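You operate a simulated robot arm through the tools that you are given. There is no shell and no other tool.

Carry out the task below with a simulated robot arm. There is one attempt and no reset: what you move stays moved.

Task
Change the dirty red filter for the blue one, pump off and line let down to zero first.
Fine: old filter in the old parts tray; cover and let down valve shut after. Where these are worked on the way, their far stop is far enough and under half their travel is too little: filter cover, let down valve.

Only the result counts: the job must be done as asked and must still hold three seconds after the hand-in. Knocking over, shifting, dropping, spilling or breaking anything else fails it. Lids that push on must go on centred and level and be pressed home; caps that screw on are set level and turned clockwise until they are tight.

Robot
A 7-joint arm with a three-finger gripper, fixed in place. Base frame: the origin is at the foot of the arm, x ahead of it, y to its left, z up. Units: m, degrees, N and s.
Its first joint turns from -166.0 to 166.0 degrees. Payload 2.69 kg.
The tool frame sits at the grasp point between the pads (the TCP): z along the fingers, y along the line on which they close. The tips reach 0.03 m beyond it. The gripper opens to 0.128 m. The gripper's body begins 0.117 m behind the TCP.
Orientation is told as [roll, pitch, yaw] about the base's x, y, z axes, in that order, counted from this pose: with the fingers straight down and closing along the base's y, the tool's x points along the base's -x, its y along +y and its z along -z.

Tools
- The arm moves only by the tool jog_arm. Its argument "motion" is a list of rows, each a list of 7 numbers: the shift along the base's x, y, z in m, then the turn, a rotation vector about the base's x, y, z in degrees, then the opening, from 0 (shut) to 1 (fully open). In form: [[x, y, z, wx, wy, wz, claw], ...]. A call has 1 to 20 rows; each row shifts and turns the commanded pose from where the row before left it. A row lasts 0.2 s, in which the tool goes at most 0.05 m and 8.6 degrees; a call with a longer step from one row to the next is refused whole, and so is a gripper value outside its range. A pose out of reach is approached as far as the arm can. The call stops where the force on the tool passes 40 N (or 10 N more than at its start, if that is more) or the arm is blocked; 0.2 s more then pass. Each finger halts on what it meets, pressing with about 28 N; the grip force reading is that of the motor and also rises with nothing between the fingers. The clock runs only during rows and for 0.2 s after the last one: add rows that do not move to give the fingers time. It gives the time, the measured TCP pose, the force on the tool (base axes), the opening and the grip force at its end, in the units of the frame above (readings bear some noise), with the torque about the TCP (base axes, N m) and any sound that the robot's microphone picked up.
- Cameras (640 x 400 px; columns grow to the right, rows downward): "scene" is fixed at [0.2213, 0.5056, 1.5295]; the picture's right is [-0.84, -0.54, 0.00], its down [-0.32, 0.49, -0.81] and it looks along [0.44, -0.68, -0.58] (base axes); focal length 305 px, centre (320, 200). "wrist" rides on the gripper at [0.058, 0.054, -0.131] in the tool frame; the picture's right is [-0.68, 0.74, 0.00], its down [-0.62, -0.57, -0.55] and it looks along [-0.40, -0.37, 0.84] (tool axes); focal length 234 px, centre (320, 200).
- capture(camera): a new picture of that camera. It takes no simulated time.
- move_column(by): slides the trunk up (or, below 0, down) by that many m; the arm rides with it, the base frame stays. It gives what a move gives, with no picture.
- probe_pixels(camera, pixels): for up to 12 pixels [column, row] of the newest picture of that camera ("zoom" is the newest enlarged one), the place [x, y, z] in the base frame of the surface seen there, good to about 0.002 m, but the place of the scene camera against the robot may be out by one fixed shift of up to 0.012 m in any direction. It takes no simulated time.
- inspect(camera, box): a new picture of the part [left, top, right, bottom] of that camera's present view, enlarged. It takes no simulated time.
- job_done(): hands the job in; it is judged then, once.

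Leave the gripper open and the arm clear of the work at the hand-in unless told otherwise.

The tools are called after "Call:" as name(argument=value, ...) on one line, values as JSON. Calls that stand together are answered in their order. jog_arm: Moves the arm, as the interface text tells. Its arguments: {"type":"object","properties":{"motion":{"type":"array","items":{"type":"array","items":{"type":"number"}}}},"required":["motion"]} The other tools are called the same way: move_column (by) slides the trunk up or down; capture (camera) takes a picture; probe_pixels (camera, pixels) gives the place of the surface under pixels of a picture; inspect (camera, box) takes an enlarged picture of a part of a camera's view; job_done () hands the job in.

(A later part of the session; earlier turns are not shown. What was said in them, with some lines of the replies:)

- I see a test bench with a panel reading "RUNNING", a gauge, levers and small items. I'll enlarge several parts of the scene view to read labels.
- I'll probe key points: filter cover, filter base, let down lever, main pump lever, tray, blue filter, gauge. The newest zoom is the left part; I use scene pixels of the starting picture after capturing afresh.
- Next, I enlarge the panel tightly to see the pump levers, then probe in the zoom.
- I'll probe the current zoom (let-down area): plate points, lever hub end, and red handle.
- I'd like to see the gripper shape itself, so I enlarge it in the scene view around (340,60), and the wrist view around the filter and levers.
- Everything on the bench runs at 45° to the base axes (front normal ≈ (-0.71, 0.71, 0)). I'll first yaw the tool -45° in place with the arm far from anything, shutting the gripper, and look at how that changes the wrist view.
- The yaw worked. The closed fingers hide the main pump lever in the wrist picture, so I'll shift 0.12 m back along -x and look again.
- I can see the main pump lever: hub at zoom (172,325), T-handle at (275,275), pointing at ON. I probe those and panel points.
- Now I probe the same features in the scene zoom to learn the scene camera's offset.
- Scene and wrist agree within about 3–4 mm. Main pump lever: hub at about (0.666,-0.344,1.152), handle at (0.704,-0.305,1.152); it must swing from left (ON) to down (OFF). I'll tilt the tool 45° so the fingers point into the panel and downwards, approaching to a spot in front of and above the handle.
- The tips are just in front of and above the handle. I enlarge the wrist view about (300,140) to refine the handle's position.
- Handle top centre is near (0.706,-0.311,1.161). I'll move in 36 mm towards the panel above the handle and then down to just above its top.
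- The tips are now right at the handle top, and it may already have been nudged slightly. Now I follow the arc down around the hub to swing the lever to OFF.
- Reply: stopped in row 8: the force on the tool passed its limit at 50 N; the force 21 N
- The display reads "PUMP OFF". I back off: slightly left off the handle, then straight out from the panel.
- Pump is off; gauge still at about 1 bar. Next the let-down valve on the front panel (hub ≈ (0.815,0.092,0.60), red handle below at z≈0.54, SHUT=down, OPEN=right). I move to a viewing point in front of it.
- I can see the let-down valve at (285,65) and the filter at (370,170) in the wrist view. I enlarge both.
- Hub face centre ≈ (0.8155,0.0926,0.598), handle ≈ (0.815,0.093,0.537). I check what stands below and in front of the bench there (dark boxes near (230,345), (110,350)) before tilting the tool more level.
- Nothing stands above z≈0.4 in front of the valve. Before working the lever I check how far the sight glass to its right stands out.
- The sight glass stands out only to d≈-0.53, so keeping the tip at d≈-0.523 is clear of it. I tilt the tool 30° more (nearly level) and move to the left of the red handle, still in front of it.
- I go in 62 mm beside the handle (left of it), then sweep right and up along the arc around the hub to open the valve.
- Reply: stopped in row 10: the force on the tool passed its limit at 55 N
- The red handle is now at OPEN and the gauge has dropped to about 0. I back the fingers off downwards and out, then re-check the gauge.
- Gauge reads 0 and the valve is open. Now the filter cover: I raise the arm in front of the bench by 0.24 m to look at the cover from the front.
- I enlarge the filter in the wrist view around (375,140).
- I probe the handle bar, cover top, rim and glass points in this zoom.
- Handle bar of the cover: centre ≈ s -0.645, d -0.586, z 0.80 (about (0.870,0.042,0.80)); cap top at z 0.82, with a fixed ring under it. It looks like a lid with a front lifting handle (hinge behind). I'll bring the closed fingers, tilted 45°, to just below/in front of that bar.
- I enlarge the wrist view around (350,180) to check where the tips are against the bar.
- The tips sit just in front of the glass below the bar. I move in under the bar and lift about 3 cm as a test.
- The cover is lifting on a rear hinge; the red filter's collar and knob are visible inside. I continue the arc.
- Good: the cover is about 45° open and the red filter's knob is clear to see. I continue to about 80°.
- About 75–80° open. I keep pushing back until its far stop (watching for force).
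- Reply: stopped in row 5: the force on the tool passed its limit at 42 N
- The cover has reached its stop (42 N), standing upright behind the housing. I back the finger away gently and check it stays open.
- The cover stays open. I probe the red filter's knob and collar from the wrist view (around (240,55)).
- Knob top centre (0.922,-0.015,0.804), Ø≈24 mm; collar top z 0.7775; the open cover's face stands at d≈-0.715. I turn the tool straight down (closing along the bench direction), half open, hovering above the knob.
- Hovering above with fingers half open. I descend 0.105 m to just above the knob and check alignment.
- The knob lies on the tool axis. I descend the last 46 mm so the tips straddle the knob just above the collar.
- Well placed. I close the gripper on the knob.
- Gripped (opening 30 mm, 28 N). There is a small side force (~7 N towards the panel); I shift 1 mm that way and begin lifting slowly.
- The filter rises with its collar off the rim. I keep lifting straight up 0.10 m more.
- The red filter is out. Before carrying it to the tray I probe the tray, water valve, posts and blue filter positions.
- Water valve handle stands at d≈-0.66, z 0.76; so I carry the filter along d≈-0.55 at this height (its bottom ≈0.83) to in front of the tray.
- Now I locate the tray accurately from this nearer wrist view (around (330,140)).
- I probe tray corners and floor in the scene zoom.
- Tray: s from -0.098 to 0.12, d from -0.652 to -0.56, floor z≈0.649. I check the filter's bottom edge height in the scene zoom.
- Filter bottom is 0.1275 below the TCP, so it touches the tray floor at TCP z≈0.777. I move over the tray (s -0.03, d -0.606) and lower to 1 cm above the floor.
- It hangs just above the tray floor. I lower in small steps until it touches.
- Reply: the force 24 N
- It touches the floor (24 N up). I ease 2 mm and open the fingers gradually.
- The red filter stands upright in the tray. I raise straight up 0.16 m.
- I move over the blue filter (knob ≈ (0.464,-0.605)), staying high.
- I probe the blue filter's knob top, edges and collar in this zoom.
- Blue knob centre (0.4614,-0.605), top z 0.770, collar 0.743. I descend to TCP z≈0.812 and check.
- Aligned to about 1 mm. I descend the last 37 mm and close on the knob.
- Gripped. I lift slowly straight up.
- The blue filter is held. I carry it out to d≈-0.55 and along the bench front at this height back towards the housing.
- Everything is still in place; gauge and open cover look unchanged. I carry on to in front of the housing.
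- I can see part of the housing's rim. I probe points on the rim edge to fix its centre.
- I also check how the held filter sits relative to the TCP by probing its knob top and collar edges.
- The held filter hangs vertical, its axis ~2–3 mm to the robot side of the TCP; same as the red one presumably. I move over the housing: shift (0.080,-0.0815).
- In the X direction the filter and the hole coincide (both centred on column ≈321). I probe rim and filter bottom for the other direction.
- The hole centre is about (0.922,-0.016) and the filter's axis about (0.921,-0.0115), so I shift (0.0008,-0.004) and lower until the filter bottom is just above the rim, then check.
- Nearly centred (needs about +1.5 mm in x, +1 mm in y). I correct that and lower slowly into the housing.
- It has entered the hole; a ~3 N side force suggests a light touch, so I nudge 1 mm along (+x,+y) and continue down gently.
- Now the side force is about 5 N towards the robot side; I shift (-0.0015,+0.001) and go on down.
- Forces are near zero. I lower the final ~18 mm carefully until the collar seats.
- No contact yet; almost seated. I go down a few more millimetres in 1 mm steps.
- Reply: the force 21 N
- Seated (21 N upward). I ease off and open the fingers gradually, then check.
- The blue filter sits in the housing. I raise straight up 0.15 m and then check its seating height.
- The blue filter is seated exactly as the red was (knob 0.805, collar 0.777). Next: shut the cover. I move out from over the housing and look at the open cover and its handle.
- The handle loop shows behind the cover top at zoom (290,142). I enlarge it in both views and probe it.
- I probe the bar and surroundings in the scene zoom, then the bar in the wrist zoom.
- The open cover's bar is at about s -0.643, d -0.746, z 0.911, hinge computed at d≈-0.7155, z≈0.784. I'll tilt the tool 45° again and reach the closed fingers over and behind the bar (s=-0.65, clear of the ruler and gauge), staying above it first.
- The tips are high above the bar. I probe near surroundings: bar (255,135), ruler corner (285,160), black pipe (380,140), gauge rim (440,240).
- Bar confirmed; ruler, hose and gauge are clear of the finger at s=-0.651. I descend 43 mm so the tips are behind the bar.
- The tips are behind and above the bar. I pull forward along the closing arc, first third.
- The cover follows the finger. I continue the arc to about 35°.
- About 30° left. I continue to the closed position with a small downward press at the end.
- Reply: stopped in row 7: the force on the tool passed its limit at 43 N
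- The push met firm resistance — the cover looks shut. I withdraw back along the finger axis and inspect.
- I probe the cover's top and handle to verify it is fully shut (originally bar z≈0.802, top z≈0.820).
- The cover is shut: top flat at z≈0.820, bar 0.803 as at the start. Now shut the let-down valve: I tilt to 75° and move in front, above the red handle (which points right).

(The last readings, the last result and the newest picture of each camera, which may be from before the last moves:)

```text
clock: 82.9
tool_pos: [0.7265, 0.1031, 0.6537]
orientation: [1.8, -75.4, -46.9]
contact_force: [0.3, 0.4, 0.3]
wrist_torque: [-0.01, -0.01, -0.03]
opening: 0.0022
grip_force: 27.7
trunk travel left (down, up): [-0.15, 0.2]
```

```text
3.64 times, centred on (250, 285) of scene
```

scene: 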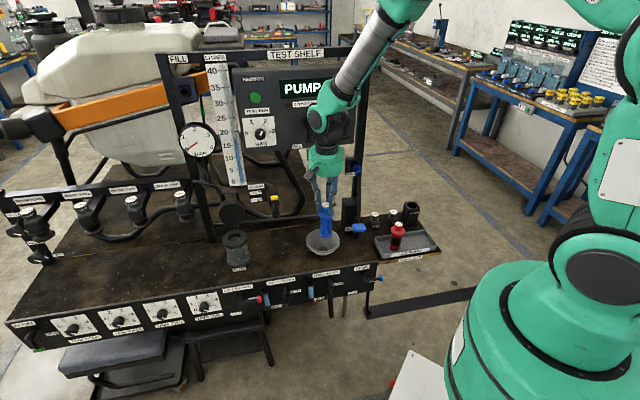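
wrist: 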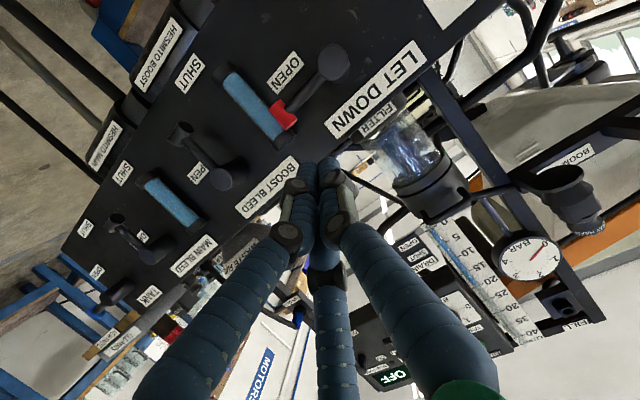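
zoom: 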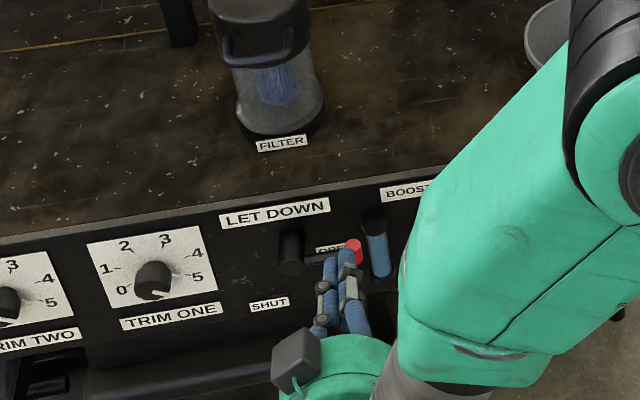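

I see the red handle at wrist (283,115) and hub at (335,65). I probe them and the sight glass.

Call:
inspect(camera="wrist", box=[210, 30, 370, 200])

```text
2.35 times, centred on (290, 115) of wrist
```

zoom: 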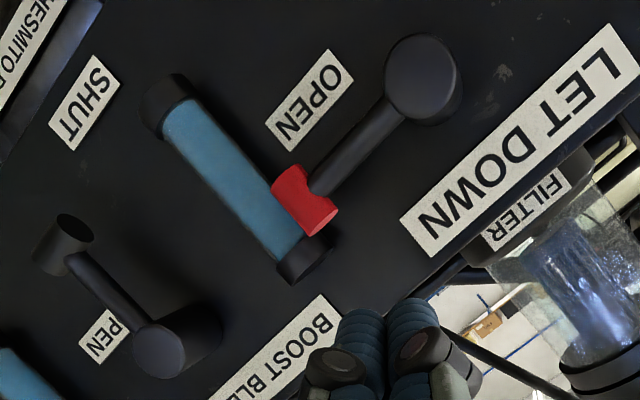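

Call:
probe_pixels(camera="zoom", pixels=[[415, 75], [350, 145], [305, 200], [320, 220], [290, 185], [300, 255], [240, 180], [310, 265], [170, 105], [285, 210], [220, 260], [160, 350]])

```text
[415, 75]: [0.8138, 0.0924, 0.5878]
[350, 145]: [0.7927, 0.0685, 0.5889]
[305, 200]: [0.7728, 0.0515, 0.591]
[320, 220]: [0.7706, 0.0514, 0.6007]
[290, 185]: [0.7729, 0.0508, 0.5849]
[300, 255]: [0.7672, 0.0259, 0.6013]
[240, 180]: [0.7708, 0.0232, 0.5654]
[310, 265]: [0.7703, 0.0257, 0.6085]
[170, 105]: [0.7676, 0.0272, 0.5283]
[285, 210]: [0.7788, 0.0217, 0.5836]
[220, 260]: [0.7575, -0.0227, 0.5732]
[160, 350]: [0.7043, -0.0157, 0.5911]
```

Hub at (s -0.6415, z 0.592), handle at s -0.583, its top at z≈0.602; sight-glass front at d≈-0.524. I move in above the handle with tip d≈-0.52 and stop just over it.

Call:
jog_arm(motion=[[0.0195, -0.016, 0, 0, 0, 0, 0], [0.0195, -0.016, 0, 0, 0, 0, 0], [0, 0, -0.012, 0, 0, 0, 0], [0, 0, -0.01, 0, 0, 0, 0], [0, 0, 0, 0, 0, 0, 0]])

Call:
inspect(camera="wrist", box=[240, 60, 400, 220])

Call:
inspect(camera="scene", box=[220, 270, 290, 330])

```text
clock: 84.1
tool_pos: [0.7645, 0.0696, 0.6305]
orientation: [1.8, -75.5, -47.1]
contact_force: [-0.2, 0.1, -0.1]
wrist_torque: [0.01, 0.03, 0.02]
opening: 0.0021
grip_force: 27.8
trunk travel left (down, up): [-0.15, 0.2]
```

```text
2.50 times, centred on (320, 140) of wrist
```

zoom: 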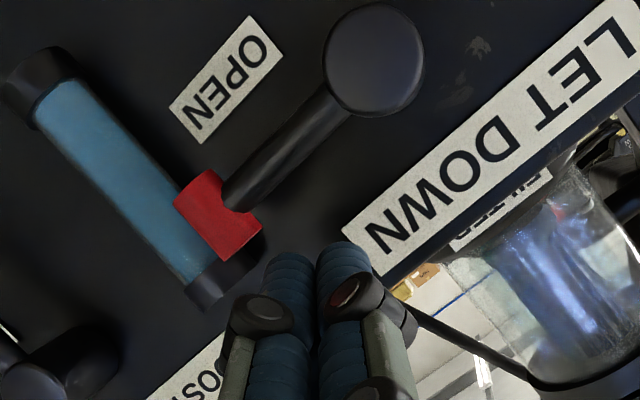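

```text
6.67 times, centred on (255, 300) of scene
```

zoom: 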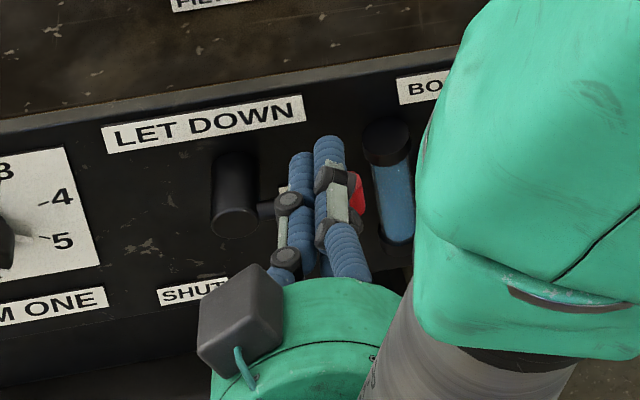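

The fingers are over the handle. I press down and sweep left along the arc to SHUT.

Call:
jog_arm(motion=[[0.001, 0.001, -0.0117, 0, 0, 0, 0], [-0.0023, -0.0023, -0.0135, 0, 0, 0, 0], [0.0003, 0.0003, -0.014, 0, 0, 0, 0], [0.0028, 0.0028, -0.0135, 0, 0, 0, 0], [0.0052, 0.0052, -0.0118, 0, 0, 0, 0], [0.0072, 0.0072, -0.0096, 0, 0, 0, 0], [0.0087, 0.0087, -0.0066, 0, 0, 0, 0], [0.0064, 0.0064, -0.0025, 0, 0, 0, 0], [0.0065, 0.0065, -0.001, 0, 0, 0, 0], [0, 0, 0, 0, 0, 0, 0]])

Call:
inspect(camera="wrist", box=[220, 40, 420, 220])

Call:
inspect(camera="scene", box=[220, 270, 290, 330])

```text
clock: 85.8
tool_pos: [0.7846, 0.0885, 0.5508]
orientation: [1.1, -75.7, -46.7]
contact_force: [-27.4, 4.8, 23.6]
wrist_torque: [-0.06, -0.32, -0.13]
opening: 0.0022
grip_force: 27.6
trunk travel left (down, up): [-0.15, 0.2]
stopped in row 8: the force on the tool passed its limit at 53 N (the readings are from after the stop); the commanded pose is now the measured one
```

```text
2.22 times, centred on (320, 130) of wrist
```

zoom: 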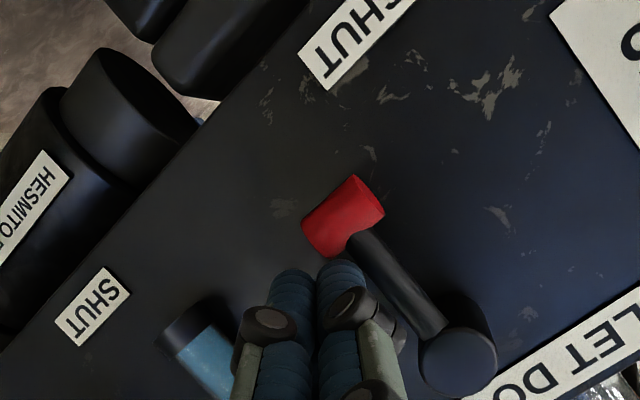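

```text
6.67 times, centred on (255, 300) of scene
```

zoom: 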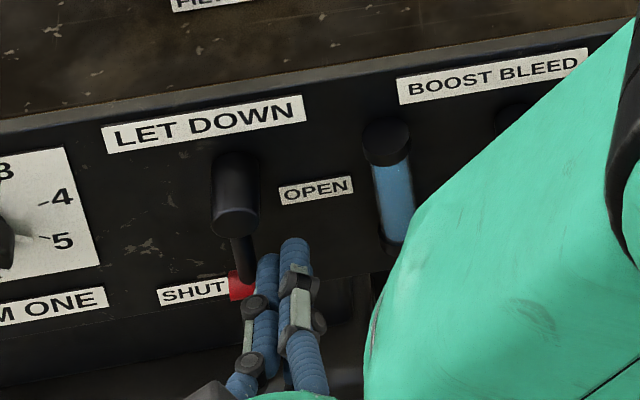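

The red handle is back at SHUT against its stop. I ease off to the right, then out, and look at it freely.

Call:
jog_arm(motion=[[-0.005, -0.003, 0.004, 0, 0, 0, 0], [-0.02, 0.015, 0.002, 0, 0, 0, 0], [-0.03, 0.03, 0, 0, 0, 0, 0], [-0.03, 0.03, 0, 0, 0, 0, 0], [-0.03, 0.03, 0.02, 0, 0, 0, 0], [0, 0, 0.04, 0, 0, 0, 0], [0, 0, 0.04, 0, 0, 0, 0], [0, 0, 0, 0, 0, 0, 0]])

Call:
capture(camera="wrist")

Call:
inspect(camera="scene", box=[220, 270, 290, 330])

Call:
inspect(camera="scene", box=[160, 60, 380, 200])

```text
clock: 87.6
tool_pos: [0.6707, 0.1939, 0.654]
orientation: [0.8, -75.5, -46.5]
contact_force: [-0.5, -0.2, -0.1]
wrist_torque: [0.04, 0.01, 0.01]
opening: 0.0023
grip_force: 27.2
trunk travel left (down, up): [-0.15, 0.2]
```

```text
taken
```

wrist: 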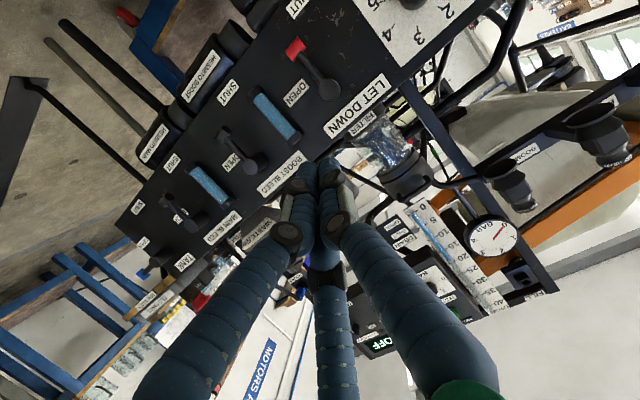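

```text
6.67 times, centred on (255, 300) of scene
```

zoom: 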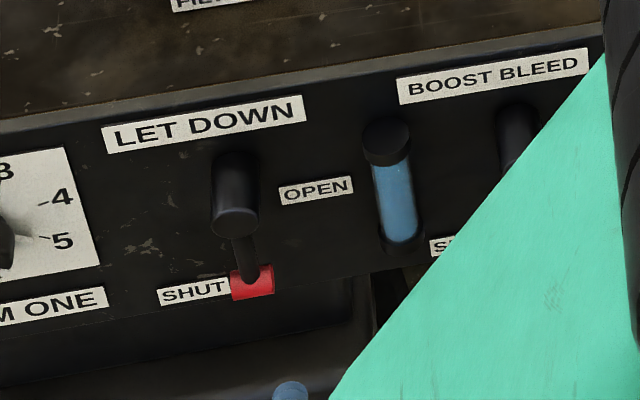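

```text
2.86 times, centred on (270, 130) of scene
```

zoom: 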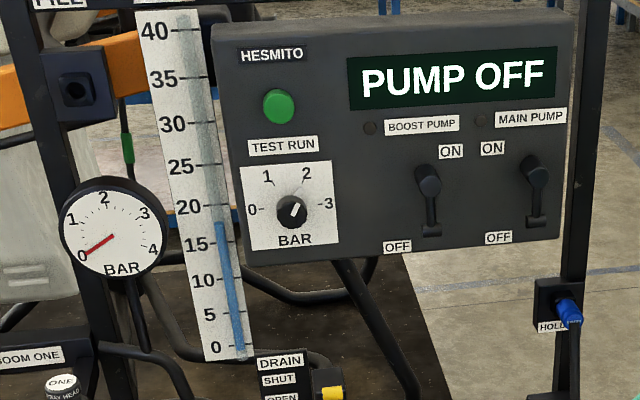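

Let-down handle is at SHUT as originally, pump off, gauge at 0. I retract the arm up and away, turning the tool back upright and opening the gripper.

Call:
jog_arm(motion=[[-0.01, 0.0, 0.035, 5.303, 5.303, 0, 0], [-0.01, 0.0, 0.035, 5.303, 5.303, 0, 0], [-0.01, 0.0, 0.035, 5.303, 5.303, 0, 0], [-0.01, 0.0, 0.035, 5.303, 5.303, 0, 0], [-0.01, -0.01, 0.035, 5.303, 5.303, 0, 0.2], [-0.01, -0.01, 0.035, 5.303, 5.303, 0, 0.4], [-0.01, -0.01, 0.035, 5.303, 5.303, 0, 0.6], [-0.01, -0.01, 0.035, 5.303, 5.303, 0, 0.8], [-0.01, -0.01, 0.035, 5.303, 5.303, 0, 1], [-0.01, -0.01, 0.035, 5.303, 5.303, 0, 1], [0, -0.02, 0.035, 0, 0, 0, 1], [0, -0.02, 0.035, 0, 0, 0, 1], [0, 0, 0, 0, 0, 0, 1]])

Call:
capture(camera="scene")

Call:
capture(camera="wrist")

Call:
inspect(camera="scene", box=[190, 180, 450, 320])

```text
clock: 90.4
tool_pos: [0.5733, 0.0909, 1.0738]
orientation: [-0.6, -0.5, -45.4]
contact_force: [0.4, -0.5, 0.8]
wrist_torque: [0.03, -0.08, 0.0]
opening: 0.1278
grip_force: 0.1
trunk travel left (down, up): [-0.15, 0.2]
```

```text
taken
```

scene: 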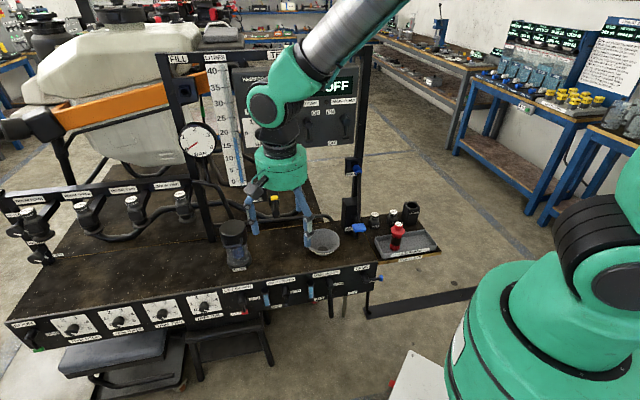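

```text
taken
```

wrist: 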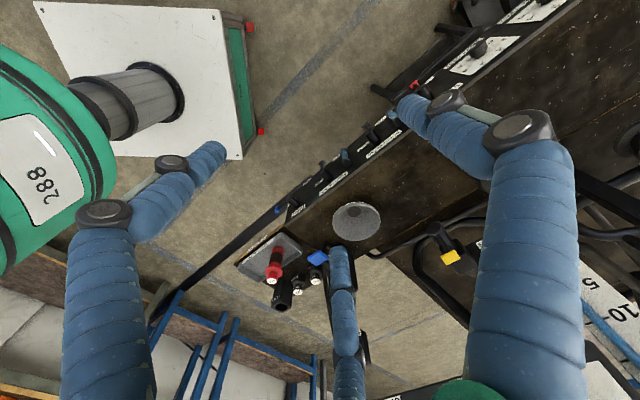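

```text
2.46 times, centred on (320, 250) of scene
```

zoom: 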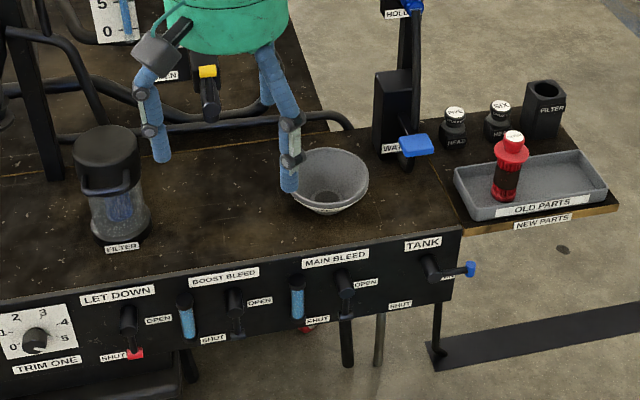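

Everything looks right: blue filter housed with cover down, red filter standing in the old parts tray, let-down at SHUT, pump off, gauge 0. I lift the arm a little further away and take a last look.

Call:
jog_arm(motion=[[-0.02, 0.02, 0.035, 0, 0, 0, 1], [-0.02, 0.02, 0.035, 0, 0, 0, 1], [-0.02, 0.02, 0.035, 0, 0, 0, 1], [0, 0, 0.04, 0, 0, 0, 1], [0, 0, 0, 0, 0, 0, 1]])

Call:
capture(camera="scene")

Call:
inspect(camera="scene", box=[200, 190, 280, 290])

```text
clock: 91.6
tool_pos: [0.5111, 0.1513, 1.2179]
orientation: [-0.6, -0.5, -45.3]
contact_force: [0.2, -1.0, 0.7]
wrist_torque: [0.01, -0.06, 0.01]
opening: 0.1277
grip_force: 0.2
trunk travel left (down, up): [-0.15, 0.2]
```

```text
taken
```

scene: 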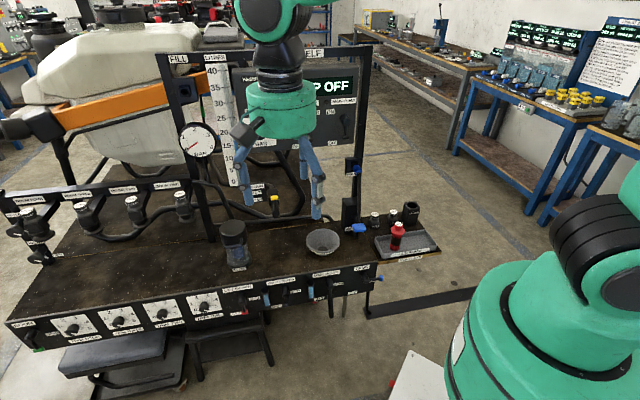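

```text
4.00 times, centred on (240, 240) of scene
```

zoom: 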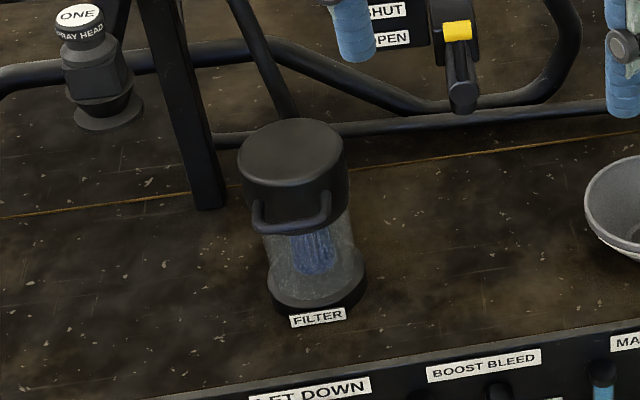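

The cover is flush over the blue filter, the arm is clear and the gripper is open. I hand the job in.

Call:
job_done()

```text
The job is handed in.
```

The red filter is out and the blue one is in. I handed the job in; no verdict came back.

- **Pump and line:** I turned the main pump off first, and the display read "PUMP OFF". I then opened the let down valve to its stop, and the gauge fell to 0 before I touched the cover.
- **Old filter:** the red one is standing upright in the old parts tray.
- **New filter:** the blue one is seated in the housing at the same height the red one was, to within about 1 mm.
- **Cover and let down valve:** both are shut. The cover is back at its starting height, and the valve handle is at SHUT against its stop.
- **At hand-in:** the pump was left off and the gauge read 0. The arm was clear with the gripper open. In the last pictures the other levers, valves and parts looked unmoved.
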